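You operate a simulated robot arm through the tools that you are given. There is no shell and no other tool. Be economical: measure what you need, move in short steps, check, and stop when the job is done.

Carry out the task below with a simulated robot arm. There is one attempt and no reset: what you move stays moved.

Task
Wind about 0.8 m of cable onto the small drum, then brake it.
Fine: counter dial at COUNT, ZERO pressed once and the brake dial at FREE before the crank turns; the counter tells the length.

The check looks at the end state, three seconds after you hand in, the way a careful person would. Anything else that was tipped, shoved, dropped, spilled or broken makes it a failure.

Robot
A 7-joint arm with a two-finger parallel gripper, fixed in place. Base frame: the origin is at the foot of the arm, x ahead of it, y to its left, z up. Units: mm, rad, N and s.
With the tool pointing down near the work surface it reaches from about 100 to 620 mm from the base axis. Its first joint turns from -1.152 to 1.152 rad. Payload 1.57 kg.
The tool frame sits at the grasp point between the pads (the TCP): z along the fingers, y along the line on which they close. The tips reach 30 mm beyond it. Largest opening 80 mm; finger width 17, thickness 12; the body of the gripper, 40 by 82 mm, starts 80 mm behind the TCP.
Orientation is that of the tool frame in the base frame, as a unit quaternion [x, y, z, w]. With the fingers straight down and closing along the base's y, the tool's x points along the base's -x, its y along +y and its z along -z.

Tools
- The arm moves only by the tool jog_arm. Its argument "targets" is a list that holds one entry, the list of rows, each a list of 6 numbers: the shift along the tool's x, y, z in mm, then the turn, a rotation vector about the tool's x, y, z in rad. In form: [[[dx, dy, dz, ax, ay, az], ...]]. A call has 1 to 12 rows; each row shifts and turns the commanded pose from where the row before left it, along the tool's axes as they then stand. "hand" is the closure in counts, from 0 (fully open) to 255 (shut), set as the call begins (left out, the last holds). A row lasts 0.2 s, in which the tool goes at most 50 mm and 0.15 rad; a call with a longer step from one row to the next is refused whole, and so is a gripper value outside its range. A pose out of reach is approached as far as the arm can. The call stops where the force on the tool passes 90 N (or 10 N more than at its start, if that is more) or the arm is blocked; 0.2 s more then pass. The fingers move at their own pace (about 72 mm/s each) and stop on an object; they squeeze with about 43 N. The grip force told is the motor's: it shows also when the fingers shut on nothing. Time passes only in rows, and 0.2 s behind the last, so rows that do not move let the fingers close. The reply holds the time, the measured pose of the TCP, the force on the tool along the base axes, the opening and the grip force, in the units named above and with some noise, with the torque about the TCP (base axes, N m) and any sound that the robot's microphone picked up.
- Cameras (640 x 400 px; columns grow to the right, rows downward): "scene" is fixed at [60.4, 431.2, 1432.8]; the picture's right is [-0.73, -0.68, 0.00], its down [-0.34, 0.37, -0.87] and it looks along [0.59, -0.64, -0.50] (base axes); focal length 234 px, centre (320, 200). "wrist" rides on the gripper at [72, -7, -122] in the tool frame; the picture's right is [0.09, 1.00, 0.00], its down [-0.84, 0.08, -0.54] and it looks along [-0.54, 0.05, 0.84] (tool axes); focal length 238 px, centre (320, 200). There is no depth. A picture from a camera that has moved, and an enlarged one, comes with that camera's place and axes in the base frame and with its lens.
- grab_frame(camera): a new picture of that camera. The clock stands still meanwhile.
- close_up(camera, box): a new picture of the part [left, top, right, bottom] of that camera's present view, enlarged. The clock stands still meanwhile.
- job_done(): hands the job in; it is judged then, once.

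Go step by step. Nothing tells you positions but the pictures and the camera data: compare them with the known pose of the tool, close in by small moves and look again before you grip or let go. The budget is 120 turns and 76 pictures, counting those below and the enlarged ones. Unless the task says otherwise, let go and move clear before handing in, and close with one line.

The tools are called by a JSON object that holds its "op" and its "data". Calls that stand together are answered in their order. jog_arm: Moves the arm, as the interface text tells. Its arguments: {"type":"object","properties":{"targets":{"type":"array","items":{"type":"array","items":{"type":"array","items":{"type":"number"}}}},"hand":{"type":"number"}},"required":["targets"]} The other tools are called the same way: grab_frame (camera) takes a picture; close_up (camera, box) takes an enlarged picture of a part of a camera's view; job_done () hands the job in.

At the start:

```text
clock: 0.0
tool_pos: [301.7, 98.9, 1274.2]
tool_rot: [0.0, 1.0, 0.0, 0.001]
contact_force: [-0.1, 0.5, -0.1]
wrist_torque: [0.02, 0.01, 0.0]
finger_gap: 80.0
finger_force: 0.1
```

scene: 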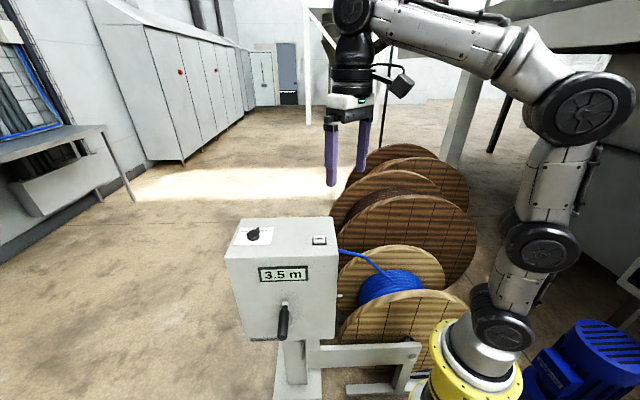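
wrist: 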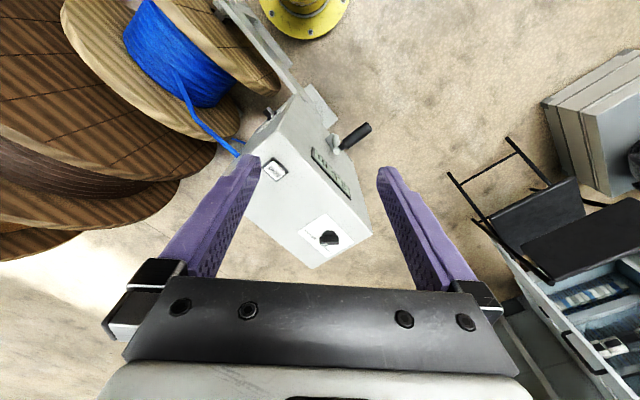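

I see a winder box with a dial and button on top, a display reading 3.5 m and a crank on the front; something else sits near the drum. I'll look closer first.

{"op": "close_up", "data": {"camera": "scene", "box": [210, 200, 370, 300]}}

{"op": "close_up", "data": {"camera": "wrist", "box": [220, 80, 400, 280]}}

{"op": "close_up", "data": {"camera": "scene", "box": [220, 270, 480, 400]}}

```text
4.00 times, centred on (290, 250) of scene
camera zoom: at [60.4, 431.2, 1432.8], right [-0.73, -0.68, 0.0], down [-0.34, 0.37, -0.87], along [0.59, -0.64, -0.5], focal length 934 px, centre (440, 0)
```

zoom: 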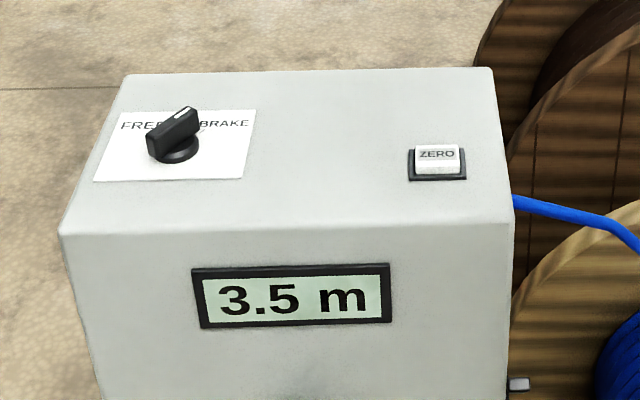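

```text
2.00 times, centred on (310, 180) of wrist
camera zoom: at [230.6, 93.1, 1396.0], right [-0.09, 1.0, 0.0], down [0.84, 0.08, 0.54], along [0.54, 0.05, -0.84], focal length 477 px, centre (340, 240)
```

zoom: 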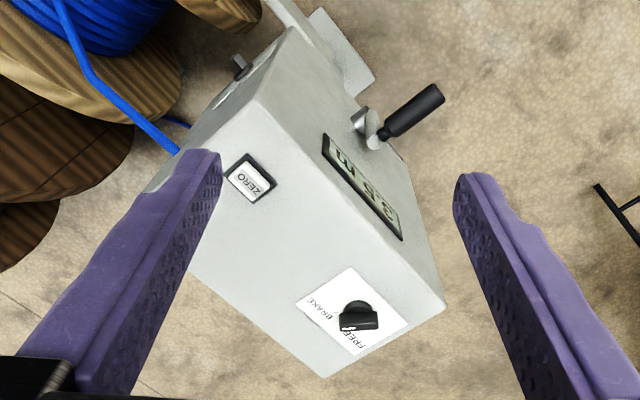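

```text
2.46 times, centred on (350, 335) of scene
camera zoom: at [60.4, 431.2, 1432.8], right [-0.73, -0.68, 0.0], down [-0.34, 0.37, -0.87], along [0.59, -0.64, -0.5], focal length 575 px, centre (246, -132)
```

zoom: 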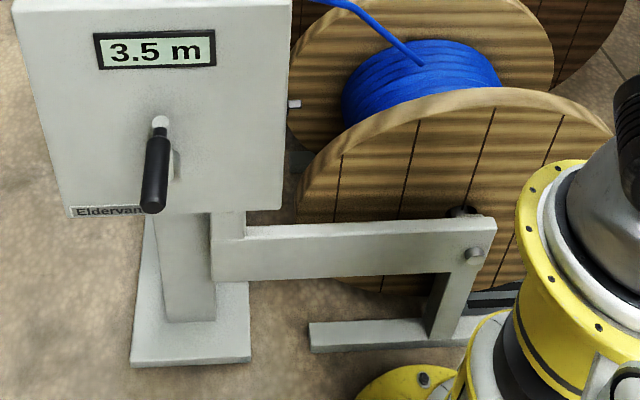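

The box is yawed about 45°, its top near z≈967. ZERO is about (439,24), the brake knob about (604,148) and the crank handle tip about (390,229,790). A second dial sits on the face towards the base, so I'll move the wrist camera to see it.

{"op": "jog_arm", "data": {"targets": [[[-6, -27, 38, 0, 0, 0], [-6, -27, 38, 0, 0, 0], [-6, -27, 38, 0, 0, 0], [-6, -27, 38, 0, 0, 0], [-6, -27, 38, 0, 0, 0], [-6, -27, 38, 0, 0, 0], [0, 0, 0, 0, 0, -0.131], [0, 0, 0, 0, 0, -0.131], [0, 0, 0, 0, 0, -0.131], [0, 0, 0, 0, 0, -0.131], [0, 0, 0, 0, 0, -0.131], [0, 0, 0, 0, 0, -0.131]]]}}

{"op": "grab_frame", "data": {"camera": "wrist"}}

```text
clock: 2.6
tool_pos: [337.3, -64.1, 1047.3]
tool_rot: [-0.384, 0.923, 0.0, 0.0]
contact_force: [0.0, 0.7, -0.9]
wrist_torque: [-0.01, 0.05, -0.02]
finger_gap: 79.9
finger_force: 0.1
```

```text
70 pictures are left
camera wrist: at [292.1, -118.1, 1168.1], right [-0.77, 0.64, 0.0], down [0.53, 0.65, 0.54], along [0.34, 0.42, -0.84], focal length 238 px, centre (320, 200)
```

wrist: 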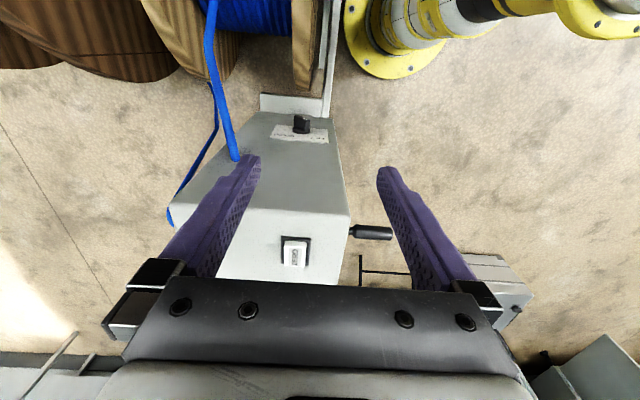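

The side dial is visible between the fingers, lower on the face. Zooming in on it.

{"op": "close_up", "data": {"camera": "wrist", "box": [230, 90, 370, 180]}}

```text
4.44 times, centred on (300, 135) of wrist
camera zoom: at [292.1, -118.1, 1168.1], right [-0.77, 0.64, 0.0], down [0.53, 0.65, 0.54], along [0.34, 0.42, -0.84], focal length 1059 px, centre (409, 489)
```

zoom: 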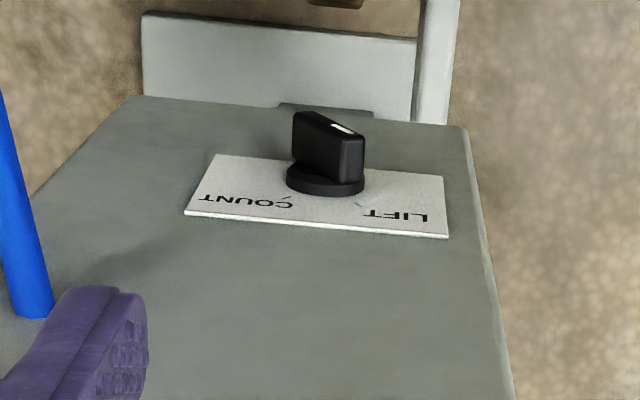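

The counter dial's pointer is at LIFT and the brake dial is at BRAKE. I'll close the fingers, lower and tilt a little in front of the side dial, well off the face, and look closer.

{"op": "jog_arm", "data": {"targets": [[[5, -5.8, 43.4, 0, 0, 0], [5, -5.8, 43.4, 0, 0, 0], [5, -5.8, 43.4, 0, 0, 0], [5, -5.8, 43.4, 0, 0, 0], [5, -5.8, 43.4, 0, 0, 0], [0, 0, 0, 0, -0.145, 0], [0, 0, 0, 0, -0.145, 0], [0, 0, 0, 0, -0.145, 0]]], "hand": 255}}

{"op": "grab_frame", "data": {"camera": "wrist"}}

{"op": "grab_frame", "data": {"camera": "scene"}}

```text
clock: 4.4
tool_pos: [340.6, -101.3, 829.9]
tool_rot: [-0.374, 0.902, 0.082, 0.2]
contact_force: [0.9, -0.2, 0.8]
wrist_torque: [0.03, 0.01, 0.0]
finger_gap: 0.0
finger_force: 21.4
```

```text
68 pictures are left
camera wrist: at [263.4, -188.6, 909.2], right [-0.76, 0.65, -0.04], down [0.32, 0.43, 0.84], along [0.56, 0.63, -0.53], focal length 238 px, centre (320, 200)
```

wrist: 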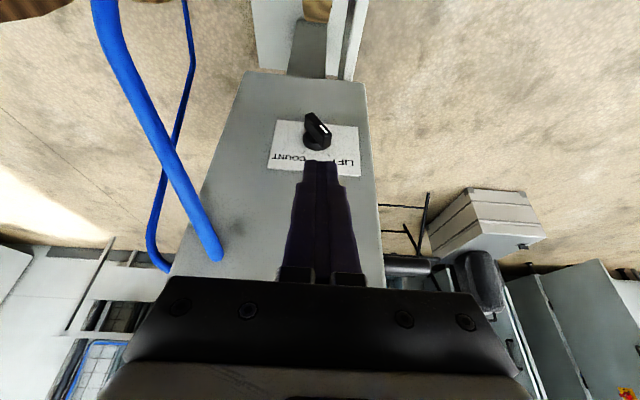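

```text
67 pictures are left
```

scene: 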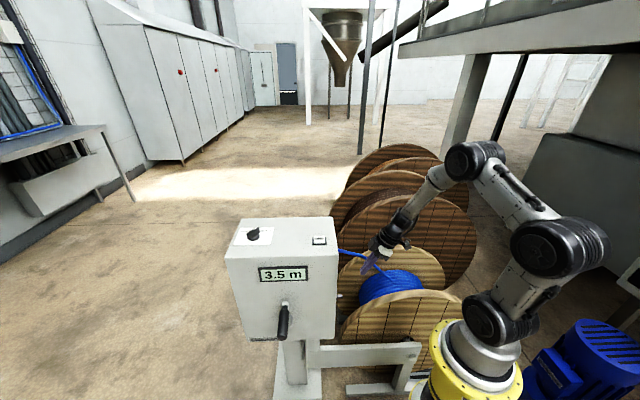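

{"op": "close_up", "data": {"camera": "wrist", "box": [260, 90, 380, 180]}}

```text
4.44 times, centred on (320, 135) of wrist
camera zoom: at [263.4, -188.6, 909.2], right [-0.76, 0.65, -0.04], down [0.32, 0.43, 0.84], along [0.56, 0.63, -0.53], focal length 1059 px, centre (320, 489)
```

zoom: 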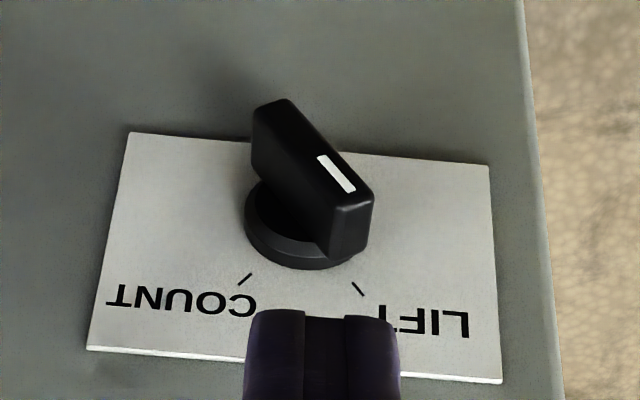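

The pointer is clearly at LIFT, with the knob centre at about (414,-30,677). I'll bring the closed fingertips down beside the pointer's LIFT side, stopping short first.

{"op": "jog_arm", "data": {"targets": [[[-13.7, 38.5, 0, 0, 0, 0], [0, 0, 40, 0, 0, 0], [0, 0, 40, 0, 0, 0], [0, 0, 35, 0, 0, 0]]]}}

{"op": "close_up", "data": {"camera": "wrist", "box": [220, 50, 420, 190]}}

```text
clock: 5.4
tool_pos: [357.2, -32.9, 730.3]
tool_rot: [-0.374, 0.902, 0.083, 0.2]
contact_force: [-0.2, 0.2, 0.2]
wrist_torque: [0.02, -0.02, -0.01]
finger_gap: 0.0
finger_force: 21.2
```

```text
2.86 times, centred on (320, 120) of wrist
camera zoom: at [279.3, -119.2, 810.3], right [-0.76, 0.64, -0.04], down [0.32, 0.43, 0.84], along [0.56, 0.63, -0.53], focal length 681 px, centre (320, 429)
```

zoom: 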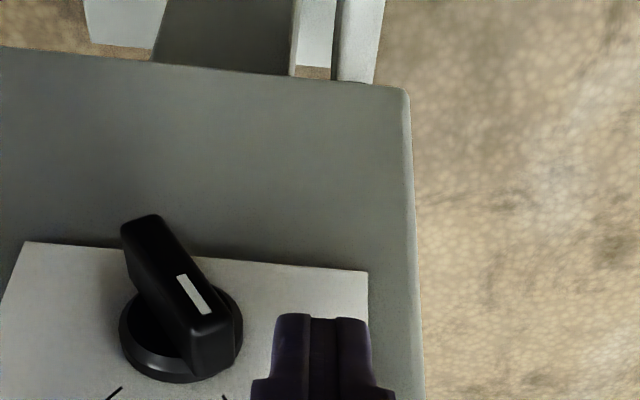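

Estimates agree (knob centre ≈ (414.5,-30.5,680)). Now the last descent and first half of the sweep.

{"op": "jog_arm", "data": {"targets": [[[0, 0, 11, 0, 0, 0], [0, 0, 11, 0, 0, 0], [0, -7, 0, 0, 0, 0], [0, -7, 0, 0, 0, 0], [0, -7, 0, 0, 0, 0]]]}}

{"op": "close_up", "data": {"camera": "wrist", "box": [220, 50, 420, 190]}}

```text
clock: 6.6
tool_pos: [372.0, -33.1, 709.3]
tool_rot: [-0.377, 0.9, 0.094, 0.198]
contact_force: [-35.3, 24.1, 37.7]
wrist_torque: [0.31, -0.04, 0.29]
finger_gap: 0.0
finger_force: 20.7
```

```text
2.86 times, centred on (320, 120) of wrist
camera zoom: at [296.8, -121.6, 787.5], right [-0.77, 0.64, -0.02], down [0.32, 0.42, 0.85], along [0.55, 0.65, -0.53], focal length 681 px, centre (320, 429)
```

zoom: 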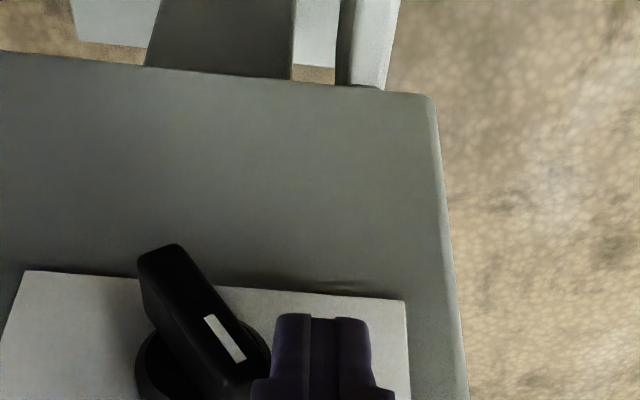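

The wider part of the fingers is jamming on the pointer's end face. I'll back off, go about 13 mm lower and push again on the side corner.

{"op": "jog_arm", "data": {"targets": [[[0, 9, 0, 0, 0, 0], [0, 11, 0, 0, 0, 0], [5.5, 0, 11.8, 0, 0, 0], [0, -7, 0, 0, 0, 0], [0, -7, 0, 0, 0, 0], [0, -6, 0, 0, 0, 0]]]}}

{"op": "close_up", "data": {"camera": "wrist", "box": [220, 50, 420, 190]}}

```text
clock: 8.0
tool_pos: [371.4, -33.4, 697.0]
tool_rot: [-0.378, 0.9, 0.093, 0.198]
contact_force: [-34.2, 22.9, 37.1]
wrist_torque: [-0.04, -0.35, 0.21]
finger_gap: 0.4
finger_force: 21.4
```

```text
2.86 times, centred on (320, 120) of wrist
camera zoom: at [296.4, -121.3, 776.4], right [-0.77, 0.64, -0.02], down [0.32, 0.42, 0.85], along [0.55, 0.65, -0.53], focal length 681 px, centre (320, 429)
```

zoom: 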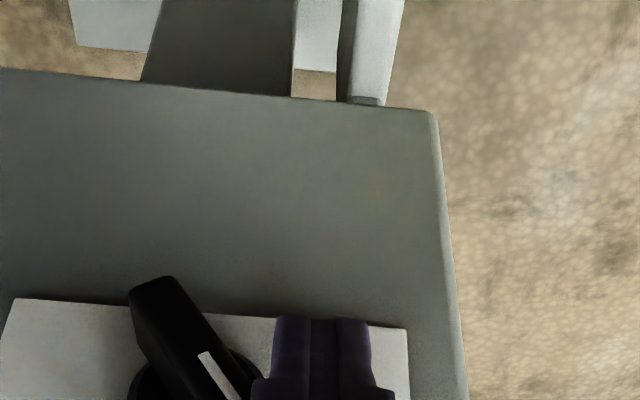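

The knob hasn't moved yet; I need to see exactly where contact occurs.

{"op": "close_up", "data": {"camera": "wrist", "box": [250, 120, 390, 220]}}

```text
4.00 times, centred on (320, 170) of wrist
camera zoom: at [296.4, -121.3, 776.4], right [-0.77, 0.64, -0.02], down [0.32, 0.42, 0.85], along [0.55, 0.65, -0.53], focal length 953 px, centre (320, 320)
```

zoom: 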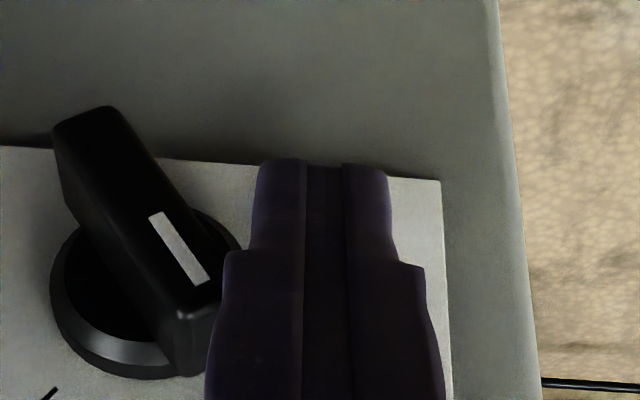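

The flared finger side meets the pointer's corner, and friction resists a purely sideways push. I'll push diagonally (up and towards COUNT), which is the direction the pointer end needs to move.

{"op": "jog_arm", "data": {"targets": [[[0, 12, 0, 0, 0, 0], [4.2, 0, 9.1, 0, 0, 0], [-2.5, -7, -5.4, 0, 0, 0], [-2.5, -7, -5.4, 0, 0, 0], [-2.5, -7, -5.4, 0, 0, 0]]]}}

{"op": "close_up", "data": {"camera": "wrist", "box": [230, 80, 390, 220]}}

```text
clock: 9.2
tool_pos: [379.1, -41.7, 703.3]
tool_rot: [-0.375, 0.902, 0.088, 0.196]
contact_force: [-5.4, 15.1, -9.5]
wrist_torque: [0.38, 0.25, 0.17]
finger_gap: 0.0
finger_force: 20.9
```

```text
2.86 times, centred on (310, 150) of wrist
camera zoom: at [303.7, -129.4, 783.4], right [-0.77, 0.64, -0.03], down [0.33, 0.43, 0.84], along [0.55, 0.64, -0.54], focal length 681 px, centre (349, 343)
```

zoom: 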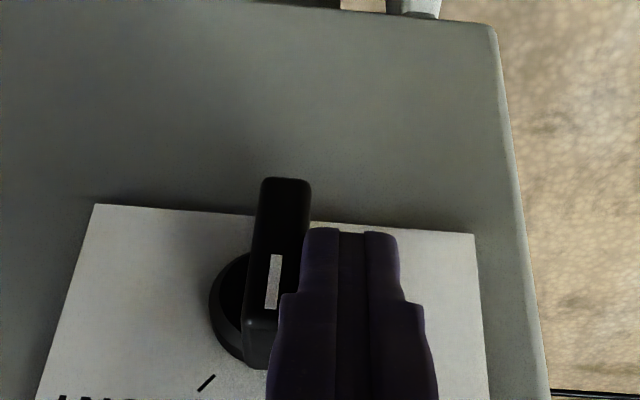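

The pointer is now about vertical. I'll raise the tip a bit and continue pushing towards COUNT.

{"op": "jog_arm", "data": {"targets": [[[-2.5, -2, -5.4, 0, 0, 0], [-2.5, -4, -5.4, 0, 0, 0], [0, -6, 0, 0, 0, 0], [0, -5, 0, 0, 0, 0]]]}}

{"op": "close_up", "data": {"camera": "wrist", "box": [230, 80, 390, 220]}}

```text
clock: 10.2
tool_pos: [379.9, -45.3, 712.7]
tool_rot: [-0.375, 0.901, 0.106, 0.19]
contact_force: [-66.8, 30.4, 49.4]
wrist_torque: [0.82, 1.39, 0.32]
finger_gap: 0.1
finger_force: 21.5
```

```text
2.86 times, centred on (310, 150) of wrist
camera zoom: at [306.9, -135.7, 792.2], right [-0.77, 0.63, 0.01], down [0.34, 0.41, 0.85], along [0.53, 0.66, -0.53], focal length 681 px, centre (349, 343)
```

zoom: 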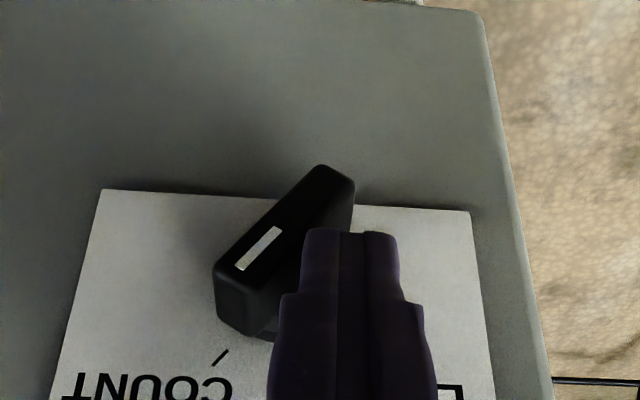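

The pointer has reached the COUNT side against what feels like the stop. Backing away and checking.

{"op": "jog_arm", "data": {"targets": [[[0, 12, 0, 0, 0, 0], [0, 14, 0, 0, 0, 0], [-4, 0, -40, 0, 0, 0], [-4, 0, -40, 0, 0, 0]]]}}

{"op": "close_up", "data": {"camera": "wrist", "box": [230, 80, 370, 180]}}

{"op": "close_up", "data": {"camera": "scene", "box": [210, 200, 370, 300]}}

```text
clock: 11.2
tool_pos: [359.0, -59.5, 792.3]
tool_rot: [-0.374, 0.902, 0.082, 0.201]
contact_force: [0.4, 0.1, -0.2]
wrist_torque: [0.03, -0.02, -0.03]
finger_gap: 0.0
finger_force: 21.4
```

```text
4.00 times, centred on (300, 130) of wrist
camera zoom: at [281.9, -145.6, 872.4], right [-0.76, 0.65, -0.04], down [0.32, 0.43, 0.84], along [0.56, 0.63, -0.53], focal length 953 px, centre (400, 480)
```

zoom: 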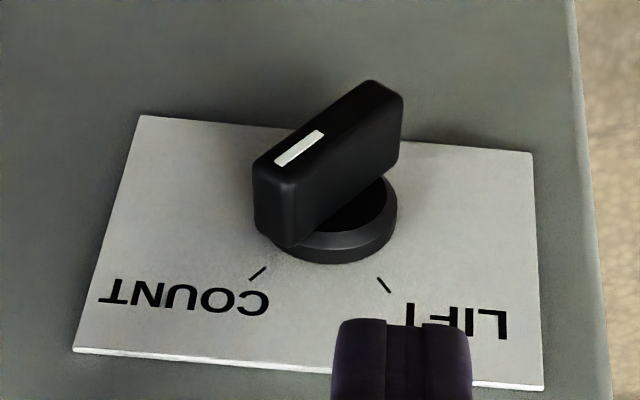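

```text
4.00 times, centred on (290, 250) of scene
camera zoom: at [60.4, 431.2, 1432.8], right [-0.73, -0.68, 0.0], down [-0.34, 0.37, -0.87], along [0.59, -0.64, -0.5], focal length 934 px, centre (440, 0)
```

zoom: 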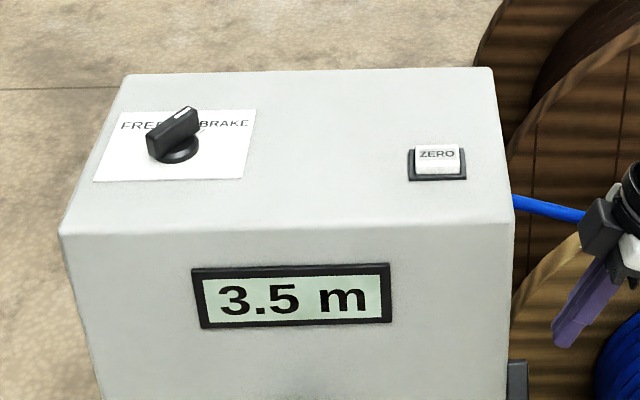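

COUNT is set. Now up and over the box to the ZERO button, straightening the tool.

{"op": "jog_arm", "data": {"targets": [[[-18.9, 0, -40.8, 0, 0, 0], [-18.9, 0, -40.8, 0, 0, 0], [-18.9, 0, -40.8, 0, 0, 0], [-18.9, 0, -40.8, 0, 0, 0], [-18.9, 0, -40.8, 0, 0, 0], [-18.9, 0, -40.8, 0, 0, 0], [0, 0, 0, 0, 0.145, 0], [0, 0, 0, 0, 0.145, 0], [0, 0, 0, 0, 0.145, 0], [-38, 0, 0, 0, 0, 0], [-38, 0, 0, 0, 0, 0], [-38, 0, 0, 0, 0, 0]]]}}

{"op": "grab_frame", "data": {"camera": "wrist"}}

```text
clock: 13.8
tool_pos: [439.0, 21.8, 1064.7]
tool_rot: [-0.383, 0.924, 0.001, 0.0]
contact_force: [0.5, 0.0, 0.2]
wrist_torque: [-0.02, 0.02, 0.02]
finger_gap: 0.1
finger_force: 21.6
```

```text
57 pictures are left
camera wrist: at [392.7, -33.0, 1186.3], right [-0.77, 0.64, 0.0], down [0.54, 0.65, 0.54], along [0.35, 0.42, -0.84], focal length 238 px, centre (320, 200)
```

wrist: 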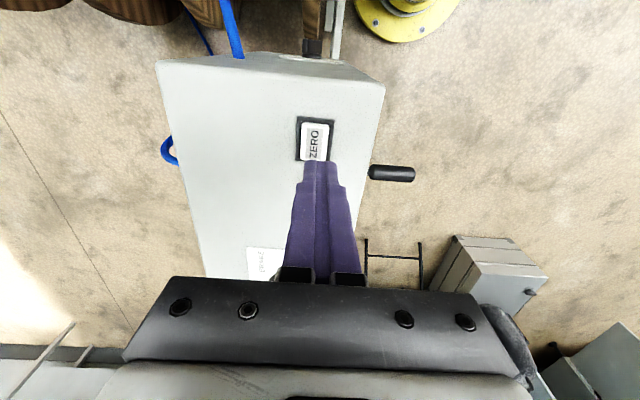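

ZERO is nearly below the tip, about 4 mm off. Correct and descend to just above it.

{"op": "jog_arm", "data": {"targets": [[[0, -3.5, 25, 0, 0, 0], [0, 0, 20, 0, 0, 0]]]}}

{"op": "close_up", "data": {"camera": "scene", "box": [270, 180, 370, 260]}}

{"op": "close_up", "data": {"camera": "wrist", "box": [250, 90, 390, 190]}}

```text
clock: 14.4
tool_pos: [442.9, 20.7, 1019.3]
tool_rot: [-0.382, 0.924, 0.0, 0.0]
contact_force: [0.7, -0.7, 0.3]
wrist_torque: [0.01, -0.01, -0.03]
finger_gap: 0.2
finger_force: 21.5
```

```text
5.00 times, centred on (320, 220) of scene
camera zoom: at [60.4, 431.2, 1432.8], right [-0.73, -0.68, 0.0], down [-0.34, 0.37, -0.87], along [0.59, -0.64, -0.5], focal length 1168 px, centre (320, 100)
```

zoom: 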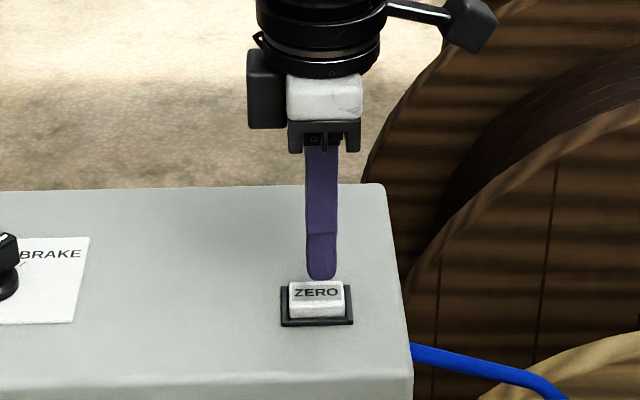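

```text
4.00 times, centred on (320, 140) of wrist
camera zoom: at [397.3, -34.4, 1140.4], right [-0.77, 0.64, 0.0], down [0.54, 0.65, 0.54], along [0.35, 0.42, -0.84], focal length 953 px, centre (320, 440)
```

zoom: 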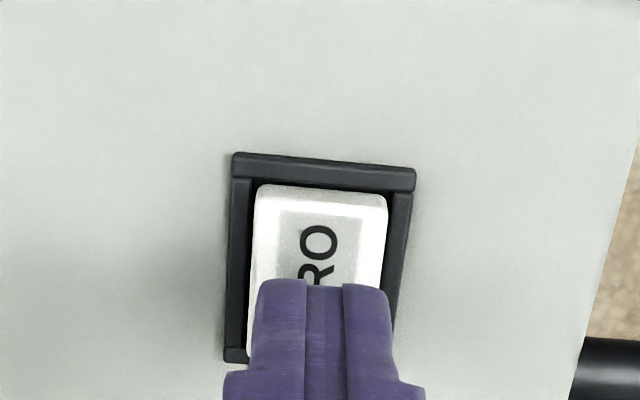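

The tip is centred over the button. Press down gently.

{"op": "jog_arm", "data": {"targets": [[[0, 0, 5, 0, 0, 0], [0, 0, 4, 0, 0, 0], [0, 0, 3, 0, 0, 0]]]}}

```text
clock: 15.2
tool_pos: [442.7, 21.6, 1006.7]
tool_rot: [-0.384, 0.923, 0.0, 0.0]
contact_force: [-0.3, 0.3, 0.4]
wrist_torque: [0.0, -0.01, -0.03]
finger_gap: 0.0
finger_force: 21.0
```

{"op": "jog_arm", "data": {"targets": [[[0, 0, 3, 0, 0, 0], [0, 0, 3, 0, 0, 0]]]}}

{"op": "close_up", "data": {"camera": "scene", "box": [240, 210, 360, 290]}}

```text
clock: 15.8
tool_pos: [441.8, 20.9, 1001.1]
tool_rot: [-0.384, 0.924, 0.0, 0.0]
contact_force: [0.3, -1.1, 1.1]
wrist_torque: [-0.02, 0.03, -0.01]
finger_gap: 0.0
finger_force: 21.1
```

```text
5.00 times, centred on (300, 250) of scene
camera zoom: at [60.4, 431.2, 1432.8], right [-0.73, -0.68, 0.0], down [-0.34, 0.37, -0.87], along [0.59, -0.64, -0.5], focal length 1168 px, centre (420, -50)
```

zoom: 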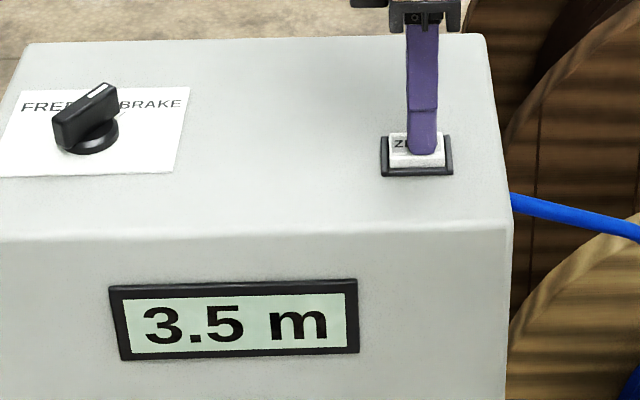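

Almost touching; continue in small steps.

{"op": "jog_arm", "data": {"targets": [[[0, 0, 2, 0, 0, 0], [0, 0, 2, 0, 0, 0]]]}}

```text
clock: 16.4
tool_pos: [441.7, 20.4, 998.3]
tool_rot: [-0.383, 0.924, -0.001, 0.001]
contact_force: [0.9, 0.8, 3.9]
wrist_torque: [0.03, 0.01, 0.0]
finger_gap: 0.0
finger_force: 21.5
heard: click
```

A click: the button was pressed. Lift off and check the display.

{"op": "jog_arm", "data": {"targets": [[[0, 0, -30, 0, 0, 0], [0, 0, -40, 0, 0, 0]]]}}

{"op": "close_up", "data": {"camera": "scene", "box": [220, 210, 340, 290]}}

```text
clock: 17.0
tool_pos: [441.4, 19.4, 1067.2]
tool_rot: [-0.383, 0.924, 0.001, -0.001]
contact_force: [0.6, 0.6, 0.3]
wrist_torque: [0.01, 0.0, 0.03]
finger_gap: 0.0
finger_force: 21.2
```

```text
5.00 times, centred on (280, 250) of scene
camera zoom: at [60.4, 431.2, 1432.8], right [-0.73, -0.68, 0.0], down [-0.34, 0.37, -0.87], along [0.59, -0.64, -0.5], focal length 1168 px, centre (520, -50)
```

zoom: 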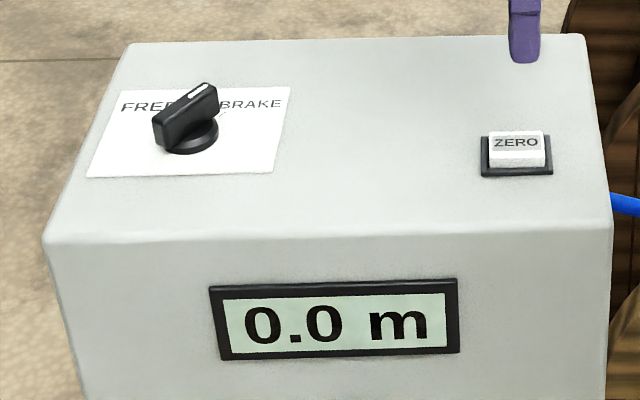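

Display 0.0 m. Next the brake knob; moving above and towards it to look.

{"op": "jog_arm", "data": {"targets": [[[-48, -5, 0, 0, 0, 0], [-48, -5, 0, 0, 0, 0], [-45, -5, 0, 0, 0, 0]]], "hand": 90}}

{"op": "grab_frame", "data": {"camera": "wrist"}}

```text
clock: 17.8
tool_pos: [553.8, 110.2, 1068.3]
tool_rot: [-0.383, 0.924, 0.0, 0.0]
contact_force: [0.6, -0.6, 0.9]
wrist_torque: [0.0, 0.03, -0.06]
finger_gap: 51.9
finger_force: 0.2
```

```text
52 pictures are left
camera wrist: at [508.2, 56.1, 1189.1], right [-0.77, 0.64, 0.0], down [0.54, 0.65, 0.54], along [0.35, 0.42, -0.84], focal length 238 px, centre (320, 200)
```

wrist: 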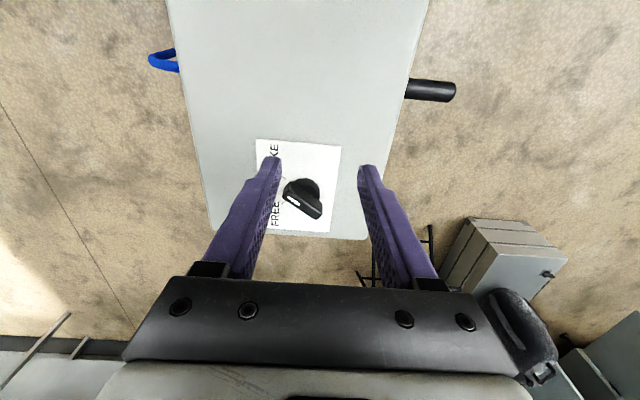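

{"op": "close_up", "data": {"camera": "wrist", "box": [240, 130, 360, 240]}}

```text
3.64 times, centred on (300, 185) of wrist
camera zoom: at [508.2, 56.1, 1189.1], right [-0.77, 0.64, 0.0], down [0.54, 0.65, 0.54], along [0.35, 0.42, -0.84], focal length 867 px, centre (393, 254)
```

zoom: 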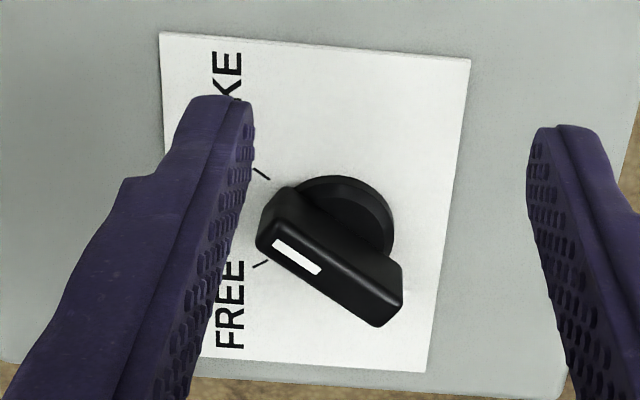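

The pointer is at BRAKE, knob centre about (606,149) with its top near z 990. I'll move over it and turn the tool +135° so the fingers straddle the ridge with wrist room to turn.

{"op": "jog_arm", "data": {"targets": [[[-32, -4.6, 0, 0, 0, 0], [-32, -4.6, 0, 0, 0, 0], [0, 0, 0, 0, 0, 0.1386], [0, 0, 0, 0, 0, 0.1386], [0, 0, 0, 0, 0, 0.1386], [0, 0, 0, 0, 0, 0.1386], [0, 0, 0, 0, 0, 0.1386], [0, 0, 0, 0, 0, 0.1386], [0, 0, 0, 0, 0, 0.1386], [0, 0, 0, 0, 0, 0.1386], [0, 0, 0, 0, 0, 0.1386]]]}}

{"op": "jog_arm", "data": {"targets": [[[0, 0, 0, 0, 0, 0.1386], [0, 0, 0, 0, 0, 0.1386], [0, 0, 0, 0, 0, 0.1386], [0, 0, 0, 0, 0, 0.1386], [0, 0, 0, 0, 0, 0.1386], [0, 0, 0, 0, 0, 0.1386], [0, 0, 0, 0, 0, 0.1386], [0, 0, 0, 0, 0, 0.1386]]]}}

{"op": "grab_frame", "data": {"camera": "wrist"}}

```text
clock: 20.2
tool_pos: [589.4, 144.6, 1061.2]
tool_rot: [0.23, 0.973, 0.0, 0.0]
contact_force: [0.9, -0.5, -0.2]
wrist_torque: [0.01, 0.0, 0.0]
finger_gap: 51.9
finger_force: 0.1
out of reach, approached as far as the arm can: row 2
```

```text
clock: 22.0
tool_pos: [589.3, 144.6, 1059.7]
tool_rot: [0.708, 0.706, 0.001, 0.0]
contact_force: [0.5, -0.1, 0.6]
wrist_torque: [-0.01, -0.03, -0.02]
finger_gap: 51.7
finger_force: 0.0
```

```text
50 pictures are left
camera wrist: at [583.5, 217.0, 1181.0], right [1.0, 0.09, 0.0], down [0.08, -0.84, 0.54], along [0.05, -0.54, -0.84], focal length 238 px, centre (320, 200)
```

wrist: 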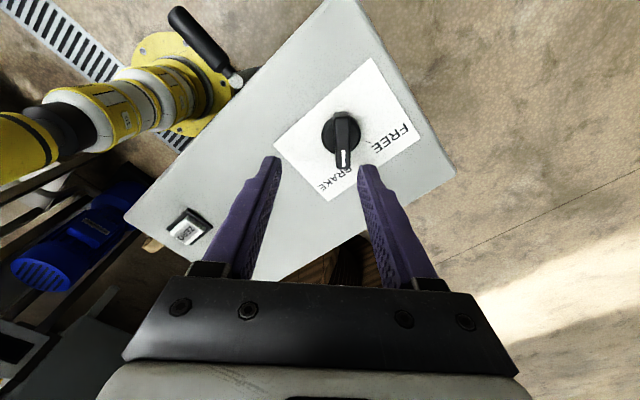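

The arm ran short by ~19 mm; lower down it should reach farther. Try shifting outward while descending a bit.

{"op": "jog_arm", "data": {"targets": [[[3, 9, 16, 0, 0, 0], [3, 10, 16, 0, 0, 0]]]}}

{"op": "grab_frame", "data": {"camera": "wrist"}}

```text
clock: 22.6
tool_pos: [601.4, 149.8, 1035.5]
tool_rot: [0.706, 0.708, 0.0, 0.0]
contact_force: [0.3, 0.4, 0.1]
wrist_torque: [0.02, -0.02, 0.02]
finger_gap: 51.8
finger_force: 0.1
out of reach, approached as far as the arm can: row 2
```

```text
49 pictures are left
camera wrist: at [595.9, 221.6, 1157.4], right [1.0, 0.09, 0.0], down [0.08, -0.84, 0.54], along [0.05, -0.54, -0.84], focal length 238 px, centre (320, 200)
```

wrist: 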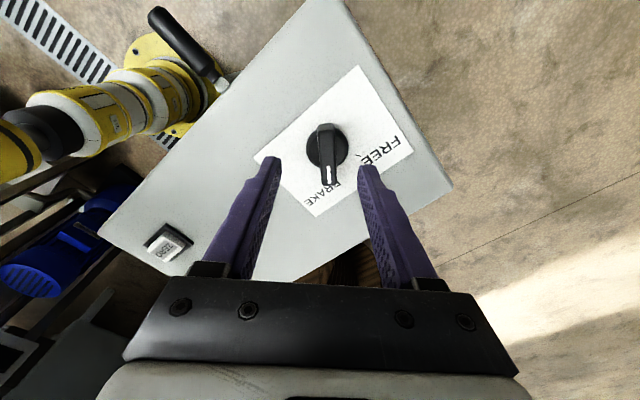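

Closer: ridge lies between the fingers, about 6 mm more outward to centre. Descend to straddle it.

{"op": "jog_arm", "data": {"targets": [[[0, 3, 12, 0, 0, 0], [1, 3, 12, 0, 0, 0], [0, 0, 8, 0, 0, 0]]]}}

{"op": "close_up", "data": {"camera": "wrist", "box": [240, 110, 400, 230]}}

{"op": "close_up", "data": {"camera": "scene", "box": [210, 190, 310, 260]}}

```text
clock: 23.4
tool_pos: [608.9, 147.7, 1002.8]
tool_rot: [0.707, 0.708, 0.0, 0.001]
contact_force: [-0.5, 0.0, -0.1]
wrist_torque: [-0.01, 0.01, 0.04]
finger_gap: 51.7
finger_force: 0.0
```

```text
3.33 times, centred on (320, 170) of wrist
camera zoom: at [600.8, 220.8, 1124.6], right [1.0, 0.09, 0.0], down [0.08, -0.84, 0.54], along [0.05, -0.54, -0.84], focal length 794 px, centre (320, 300)
```

zoom: 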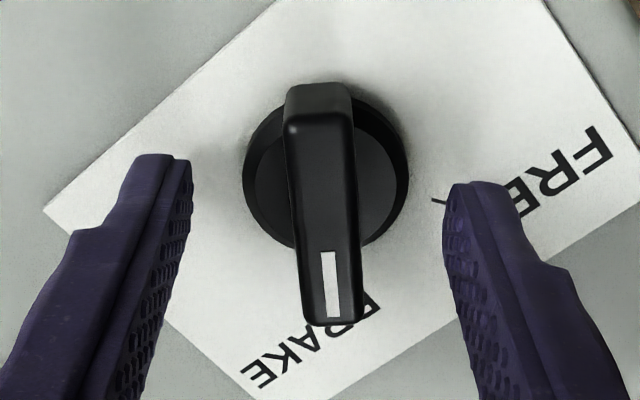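

```text
5.71 times, centred on (260, 225) of scene
camera zoom: at [60.4, 431.2, 1432.8], right [-0.73, -0.68, 0.0], down [-0.34, 0.37, -0.87], along [0.59, -0.64, -0.5], focal length 1334 px, centre (663, 57)
```

zoom: 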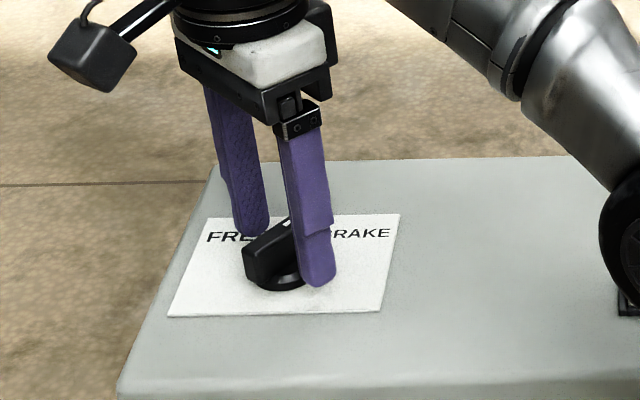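

The ridge is centred between the fingers. Nudge 3 mm along it to the knob's axis and close.

{"op": "jog_arm", "data": {"targets": [[[3, -0.5, 0, 0, 0, 0], [0, 0, 0, 0, 0, 0]]]}}

{"op": "jog_arm", "data": {"targets": [[[0, 0, 0, 0, 0, 0], [0, 0, 0, 0, 0, 0], [0, 0, 0, 0, 0, 0]]], "hand": 255}}

```text
clock: 24.0
tool_pos: [607.2, 151.3, 1002.7]
tool_rot: [0.706, 0.708, 0.0, 0.0]
contact_force: [-0.3, -0.9, -0.8]
wrist_torque: [-0.01, -0.02, 0.02]
finger_gap: 51.8
finger_force: 0.0
```

```text
clock: 24.8
tool_pos: [607.5, 151.1, 1001.6]
tool_rot: [0.707, 0.707, 0.0, 0.0]
contact_force: [4.8, -0.3, -0.7]
wrist_torque: [-0.03, 0.18, 0.44]
finger_gap: 15.6
finger_force: 31.4
```

Gripped (15.6 mm). Turn −90° about the tool axis from BRAKE to FREE.

{"op": "jog_arm", "data": {"targets": [[[0, 0, 0, 0, 0, -0.131], [0, 0, 0, 0, 0, -0.131], [0, 0, 0, 0, 0, -0.131], [0, 0, 0, 0, 0, -0.131], [0, 0, 0, 0, 0, -0.131], [0, 0, 0, 0, 0, -0.131], [0, 0, 0, 0, 0, -0.131], [0, 0, 0, 0, 0, -0.131], [0, 0, 0, 0, 0, -0.131], [0, 0, 0, 0, 0, -0.131], [0, 0, 0, 0, 0, -0.131], [0, 0, 0, 0, 0, -0.131]]]}}

{"op": "close_up", "data": {"camera": "wrist", "box": [240, 110, 400, 230]}}

```text
clock: 27.4
tool_pos: [608.0, 149.3, 1002.1]
tool_rot: [-0.001, 1.0, -0.001, -0.003]
contact_force: [-14.4, -22.0, -7.0]
wrist_torque: [0.08, 0.27, -0.77]
finger_gap: 15.6
finger_force: 31.7
```

```text
3.33 times, centred on (320, 170) of wrist
camera zoom: at [536.3, 143.9, 1124.7], right [-0.09, 1.0, 0.0], down [0.84, 0.08, 0.54], along [0.54, 0.05, -0.84], focal length 794 px, centre (320, 300)
```

zoom: 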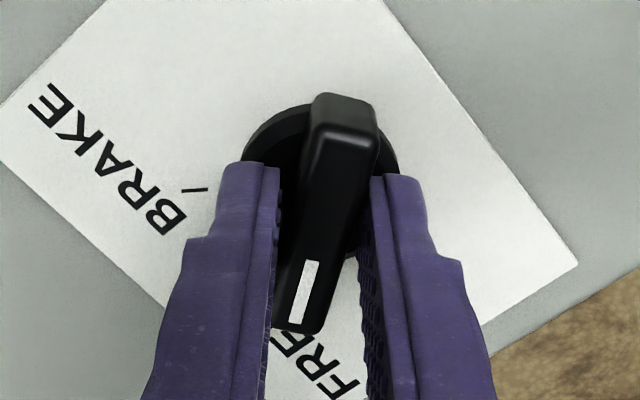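

The pointer is near FREE but looks ~8° short. Turn slightly further.

{"op": "jog_arm", "data": {"targets": [[[0, 0, 0, 0, 0, -0.1], [0, 0, 0, 0, 0, -0.1], [0, 0, 0, 0, 0, 0]]]}}

{"op": "close_up", "data": {"camera": "wrist", "box": [240, 110, 400, 230]}}

```text
clock: 28.2
tool_pos: [606.7, 150.1, 1002.7]
tool_rot: [-0.1, 0.995, -0.002, -0.002]
contact_force: [-12.9, -22.0, -5.9]
wrist_torque: [0.08, 0.16, -1.09]
finger_gap: 19.7
finger_force: 33.5
```

```text
3.33 times, centred on (320, 170) of wrist
camera zoom: at [538.6, 129.9, 1125.0], right [-0.29, 0.96, 0.0], down [0.81, 0.24, 0.54], along [0.52, 0.15, -0.84], focal length 794 px, centre (320, 300)
```

zoom: 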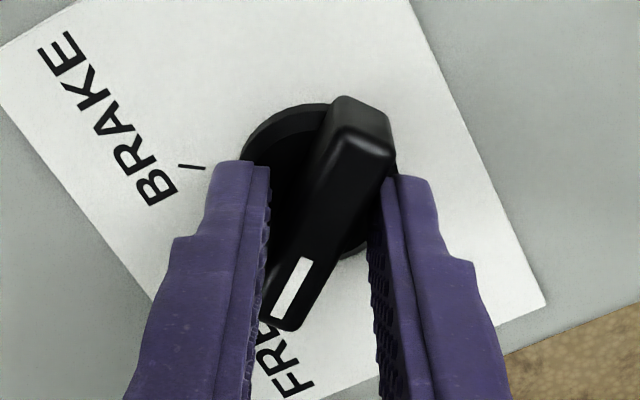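

The knob is at its stop (FREE) and the fingers are being spread. Turn back, release, lift and check.

{"op": "jog_arm", "data": {"targets": [[[0, 0, 0, 0, 0, 0.1], [0, 0, 0, 0, 0, 0.1]]]}}

{"op": "jog_arm", "data": {"targets": [[[0, 0, 0, 0, 0, 0], [0, 0, 0, 0, 0, 0], [0, 0, -20, 0, 0, 0], [0, 0, -20, 0, 0, 0], [10, 0, -20, 0, 0, 0]]], "hand": 90}}

{"op": "close_up", "data": {"camera": "wrist", "box": [240, 100, 400, 220]}}

{"op": "close_up", "data": {"camera": "scene", "box": [220, 200, 340, 350]}}

```text
clock: 28.8
tool_pos: [609.5, 148.8, 1003.2]
tool_rot: [0.001, 1.0, -0.002, 0.001]
contact_force: [-2.8, -21.5, -6.6]
wrist_torque: [0.07, 0.52, -0.45]
finger_gap: 15.7
finger_force: 31.1
```

```text
clock: 30.0
tool_pos: [589.3, 148.9, 1059.7]
tool_rot: [-0.001, 1.0, -0.001, 0.0]
contact_force: [-0.6, -0.1, -0.1]
wrist_torque: [0.03, 0.0, -0.04]
finger_gap: 51.5
finger_force: 0.0
out of reach, approached as far as the arm can: row 4
```

```text
3.33 times, centred on (320, 160) of wrist
camera zoom: at [518.3, 143.2, 1182.2], right [-0.1, 1.0, 0.0], down [0.84, 0.08, 0.54], along [0.54, 0.05, -0.84], focal length 794 px, centre (320, 333)
```

zoom: 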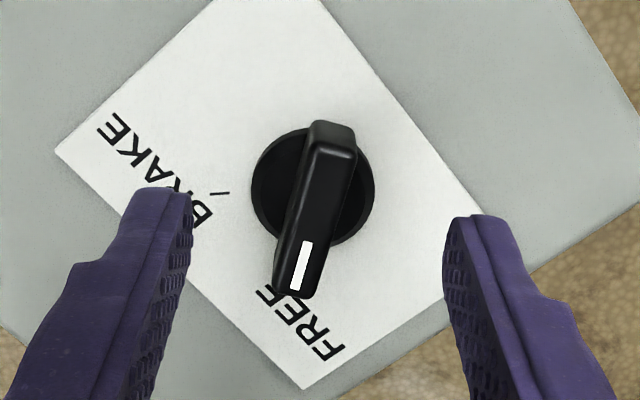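

```text
2.67 times, centred on (280, 275) of scene
camera zoom: at [60.4, 431.2, 1432.8], right [-0.73, -0.68, 0.0], down [-0.34, 0.37, -0.87], along [0.59, -0.64, -0.5], focal length 623 px, centre (427, 0)
```

zoom: 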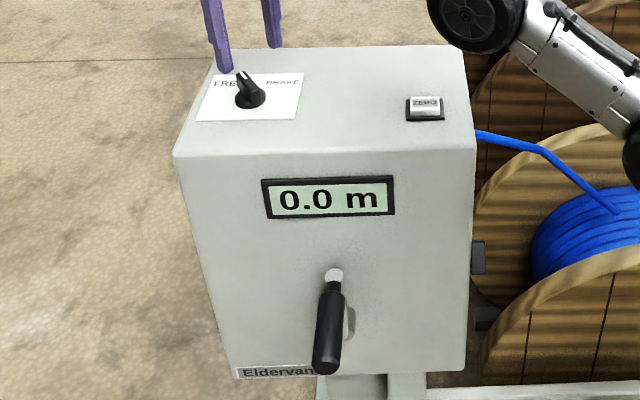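

The pointer is at FREE (its tick is hidden beneath it) and the display still reads 0.0. Now move over the crank handle with the tool yawed so the fingers close across the handle.

{"op": "jog_arm", "data": {"targets": [[[34.4, 10.2, 0, 0, 0, 0], [34.4, 10.2, 0, 0, 0, 0], [34.4, 10.2, 0, 0, 0, 0], [34.4, 10.2, 0, 0, 0, 0], [34.4, 10.2, 0, 0, 0, 0], [0, 0, 0, 0, 0, 0.131], [0, 0, 0, 0, 0, 0.131], [0, 0, 0, 0, 0, 0.131], [0, 0, 0, 0, 0, 0.131], [0, 0, 0, 0, 0, 0.131], [0, 0, 0, 0, 0, 0.131]]]}}

{"op": "grab_frame", "data": {"camera": "wrist"}}

```text
clock: 32.4
tool_pos: [416.5, 200.1, 1060.4]
tool_rot: [0.383, 0.924, 0.0, 0.0]
contact_force: [1.0, 0.8, 0.8]
wrist_torque: [-0.01, -0.03, -0.01]
finger_gap: 51.7
finger_force: 0.1
```

```text
42 pictures are left
camera wrist: at [362.0, 247.7, 1182.4], right [0.64, 0.77, 0.0], down [0.65, -0.54, 0.54], along [0.42, -0.35, -0.84], focal length 238 px, centre (320, 200)
```

wrist: 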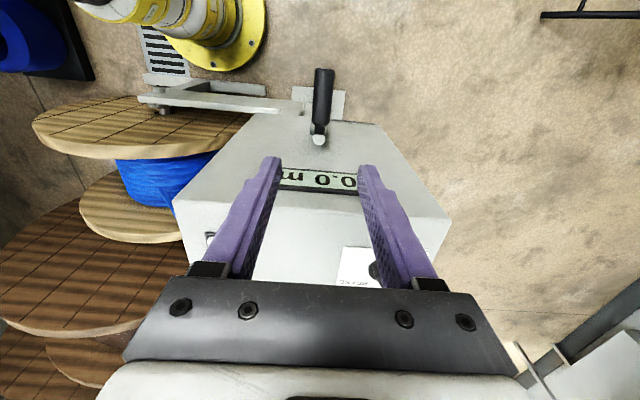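

{"op": "close_up", "data": {"camera": "wrist", "box": [270, 55, 380, 165]}}

```text
3.64 times, centred on (325, 110) of wrist
camera zoom: at [362.0, 247.7, 1182.4], right [0.64, 0.77, 0.0], down [0.65, -0.54, 0.54], along [0.42, -0.35, -0.84], focal length 867 px, centre (302, 527)
```

zoom: 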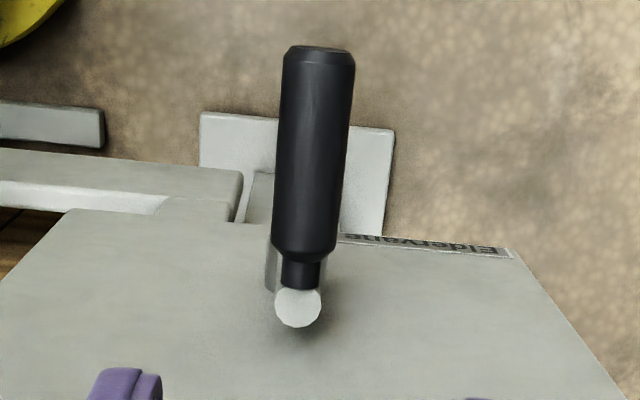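

The crank arm points up, with the handle axis near z≈778 from (391,230) at the tip inward to (447,177). I'll come down over the outer end of the handle with the fingers open and check.

{"op": "jog_arm", "data": {"targets": [[[23.7, 3.2, 0, 0, 0, 0], [0, 0, 45, 0, 0, 0], [0, 0, 45, 0, 0, 0], [0, 0, 45, 0, 0, 0], [0, 0, 45, 0, 0, 0], [0, 0, 30, 0, 0, 0]]], "hand": 20}}

{"op": "grab_frame", "data": {"camera": "wrist"}}

{"op": "grab_frame", "data": {"camera": "scene"}}

```text
clock: 33.8
tool_pos: [405.9, 217.0, 849.2]
tool_rot: [0.382, 0.924, 0.0, 0.0]
contact_force: [0.7, 0.1, 0.2]
wrist_torque: [0.01, 0.0, 0.02]
finger_gap: 73.9
finger_force: 0.1
```

```text
40 pictures are left
camera wrist: at [351.1, 265.3, 970.8], right [0.64, 0.77, 0.0], down [0.65, -0.54, 0.54], along [0.42, -0.35, -0.84], focal length 238 px, centre (320, 200)
```

wrist: 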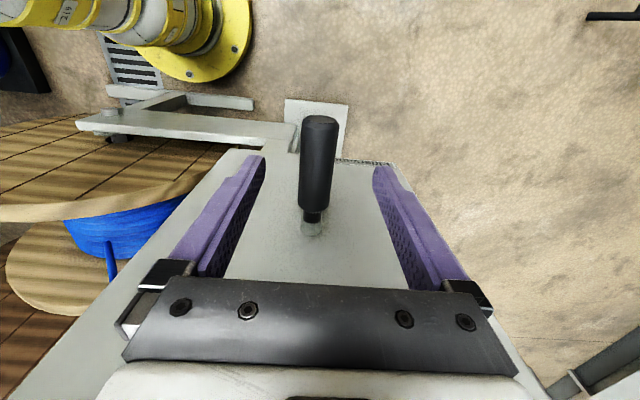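

```text
39 pictures are left
```

scene: 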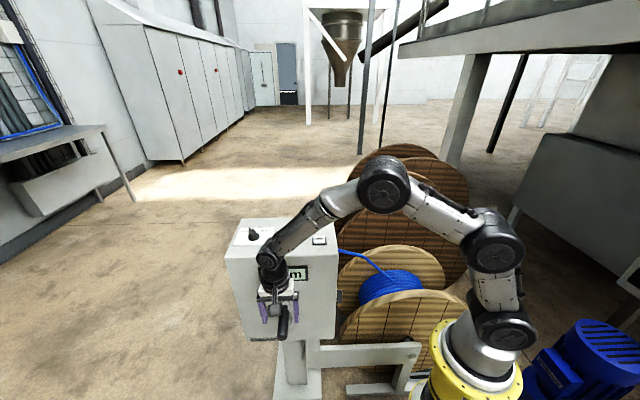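

Handle is centred between the fingers. Descend to its axis height and close.

{"op": "jog_arm", "data": {"targets": [[[3, 0, 36, 0, 0, 0], [0, 0, 35, 0, 0, 0], [0, 0, 0, 0, 0, 0]]]}}

{"op": "jog_arm", "data": {"targets": [[[0, 0, 0, 0, 0, 0], [0, 0, 0, 0, 0, 0], [0, 0, 0, 0, 0, 0]]], "hand": 255}}

{"op": "grab_frame", "data": {"camera": "wrist"}}

{"op": "close_up", "data": {"camera": "scene", "box": [220, 240, 340, 360]}}

```text
clock: 34.6
tool_pos: [401.2, 220.7, 779.8]
tool_rot: [0.382, 0.924, 0.0, 0.0]
contact_force: [0.5, -0.5, -0.8]
wrist_torque: [0.02, 0.0, 0.01]
finger_gap: 73.8
finger_force: 0.0
```

```text
clock: 35.4
tool_pos: [402.1, 221.2, 779.2]
tool_rot: [0.382, 0.924, 0.001, -0.001]
contact_force: [2.7, 2.5, -3.4]
wrist_torque: [0.0, -0.16, -0.14]
finger_gap: 30.1
finger_force: 39.1
```

```text
38 pictures are left
camera wrist: at [345.9, 268.5, 901.1], right [0.64, 0.77, 0.0], down [0.65, -0.54, 0.54], along [0.42, -0.34, -0.84], focal length 238 px, centre (320, 200)
```

wrist: 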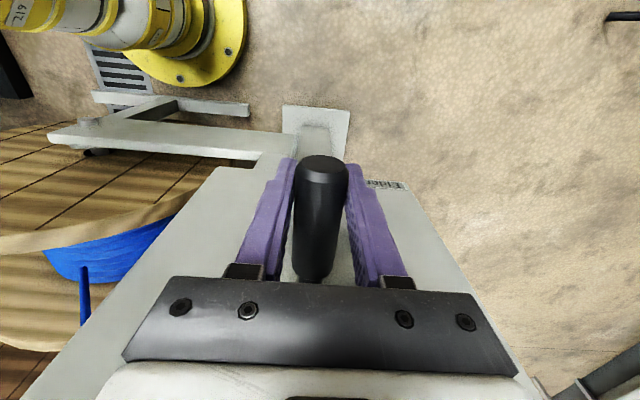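

```text
3.33 times, centred on (280, 300) of scene
camera zoom: at [60.5, 431.3, 1432.7], right [-0.73, -0.68, 0.0], down [-0.34, 0.37, -0.87], along [0.59, -0.64, -0.5], focal length 778 px, centre (453, -133)
```

zoom: 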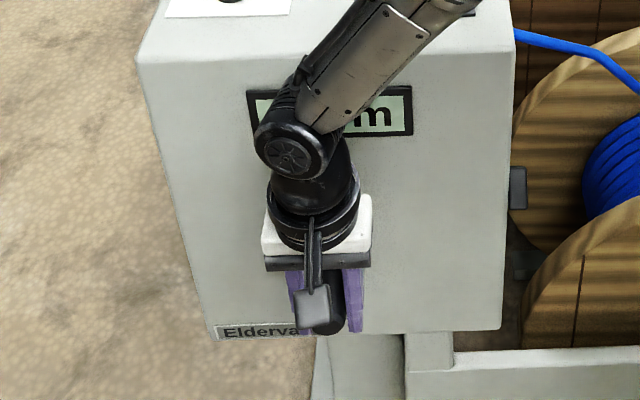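

Gripped. I'll try turning clockwise (as seen from the front) about 20°, with an assumed radius of ~78 mm, and read forces.

{"op": "jog_arm", "data": {"targets": [[[0, -9, 0.5, 0, 0, 0], [0, -9, 1.6, 0, 0, 0], [0, -8.7, 2.6, 0, 0, 0], [0, 0, 0, 0, 0, 0]]]}}

```text
clock: 36.4
tool_pos: [379.6, 199.9, 773.9]
tool_rot: [0.382, 0.924, -0.002, -0.001]
contact_force: [8.1, -20.0, 6.3]
wrist_torque: [-0.5, -0.11, -0.07]
finger_gap: 29.7
finger_force: 38.7
```

It turns freely. Continue to ~60° and check forces and the display.

{"op": "jog_arm", "data": {"targets": [[[0, -11.9, 5, 0, 0, 0], [0, -11.4, 6.9, 0, 0, 0], [0, -10.1, 8.7, 0, 0, 0], [0, 0, 0, 0, 0, 0]]]}}

{"op": "close_up", "data": {"camera": "scene", "box": [220, 240, 340, 360]}}

```text
clock: 37.4
tool_pos: [352.8, 174.7, 752.1]
tool_rot: [0.382, 0.924, -0.008, -0.007]
contact_force: [-15.2, -19.6, 12.0]
wrist_torque: [-0.11, 0.34, -0.03]
finger_gap: 29.9
finger_force: 40.1
```

```text
3.33 times, centred on (280, 300) of scene
camera zoom: at [59.9, 430.7, 1433.0], right [-0.73, -0.68, 0.0], down [-0.34, 0.37, -0.87], along [0.59, -0.64, -0.5], focal length 778 px, centre (453, -133)
```

zoom: 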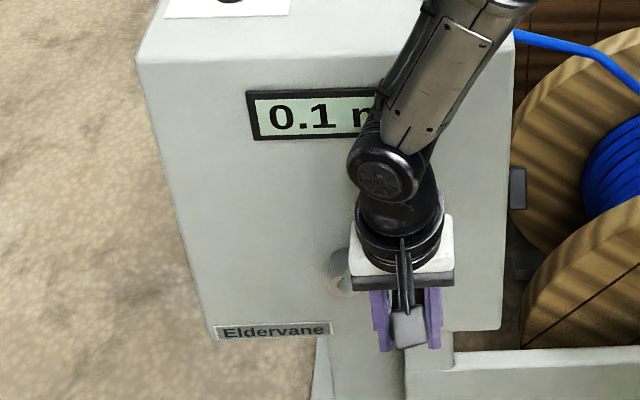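

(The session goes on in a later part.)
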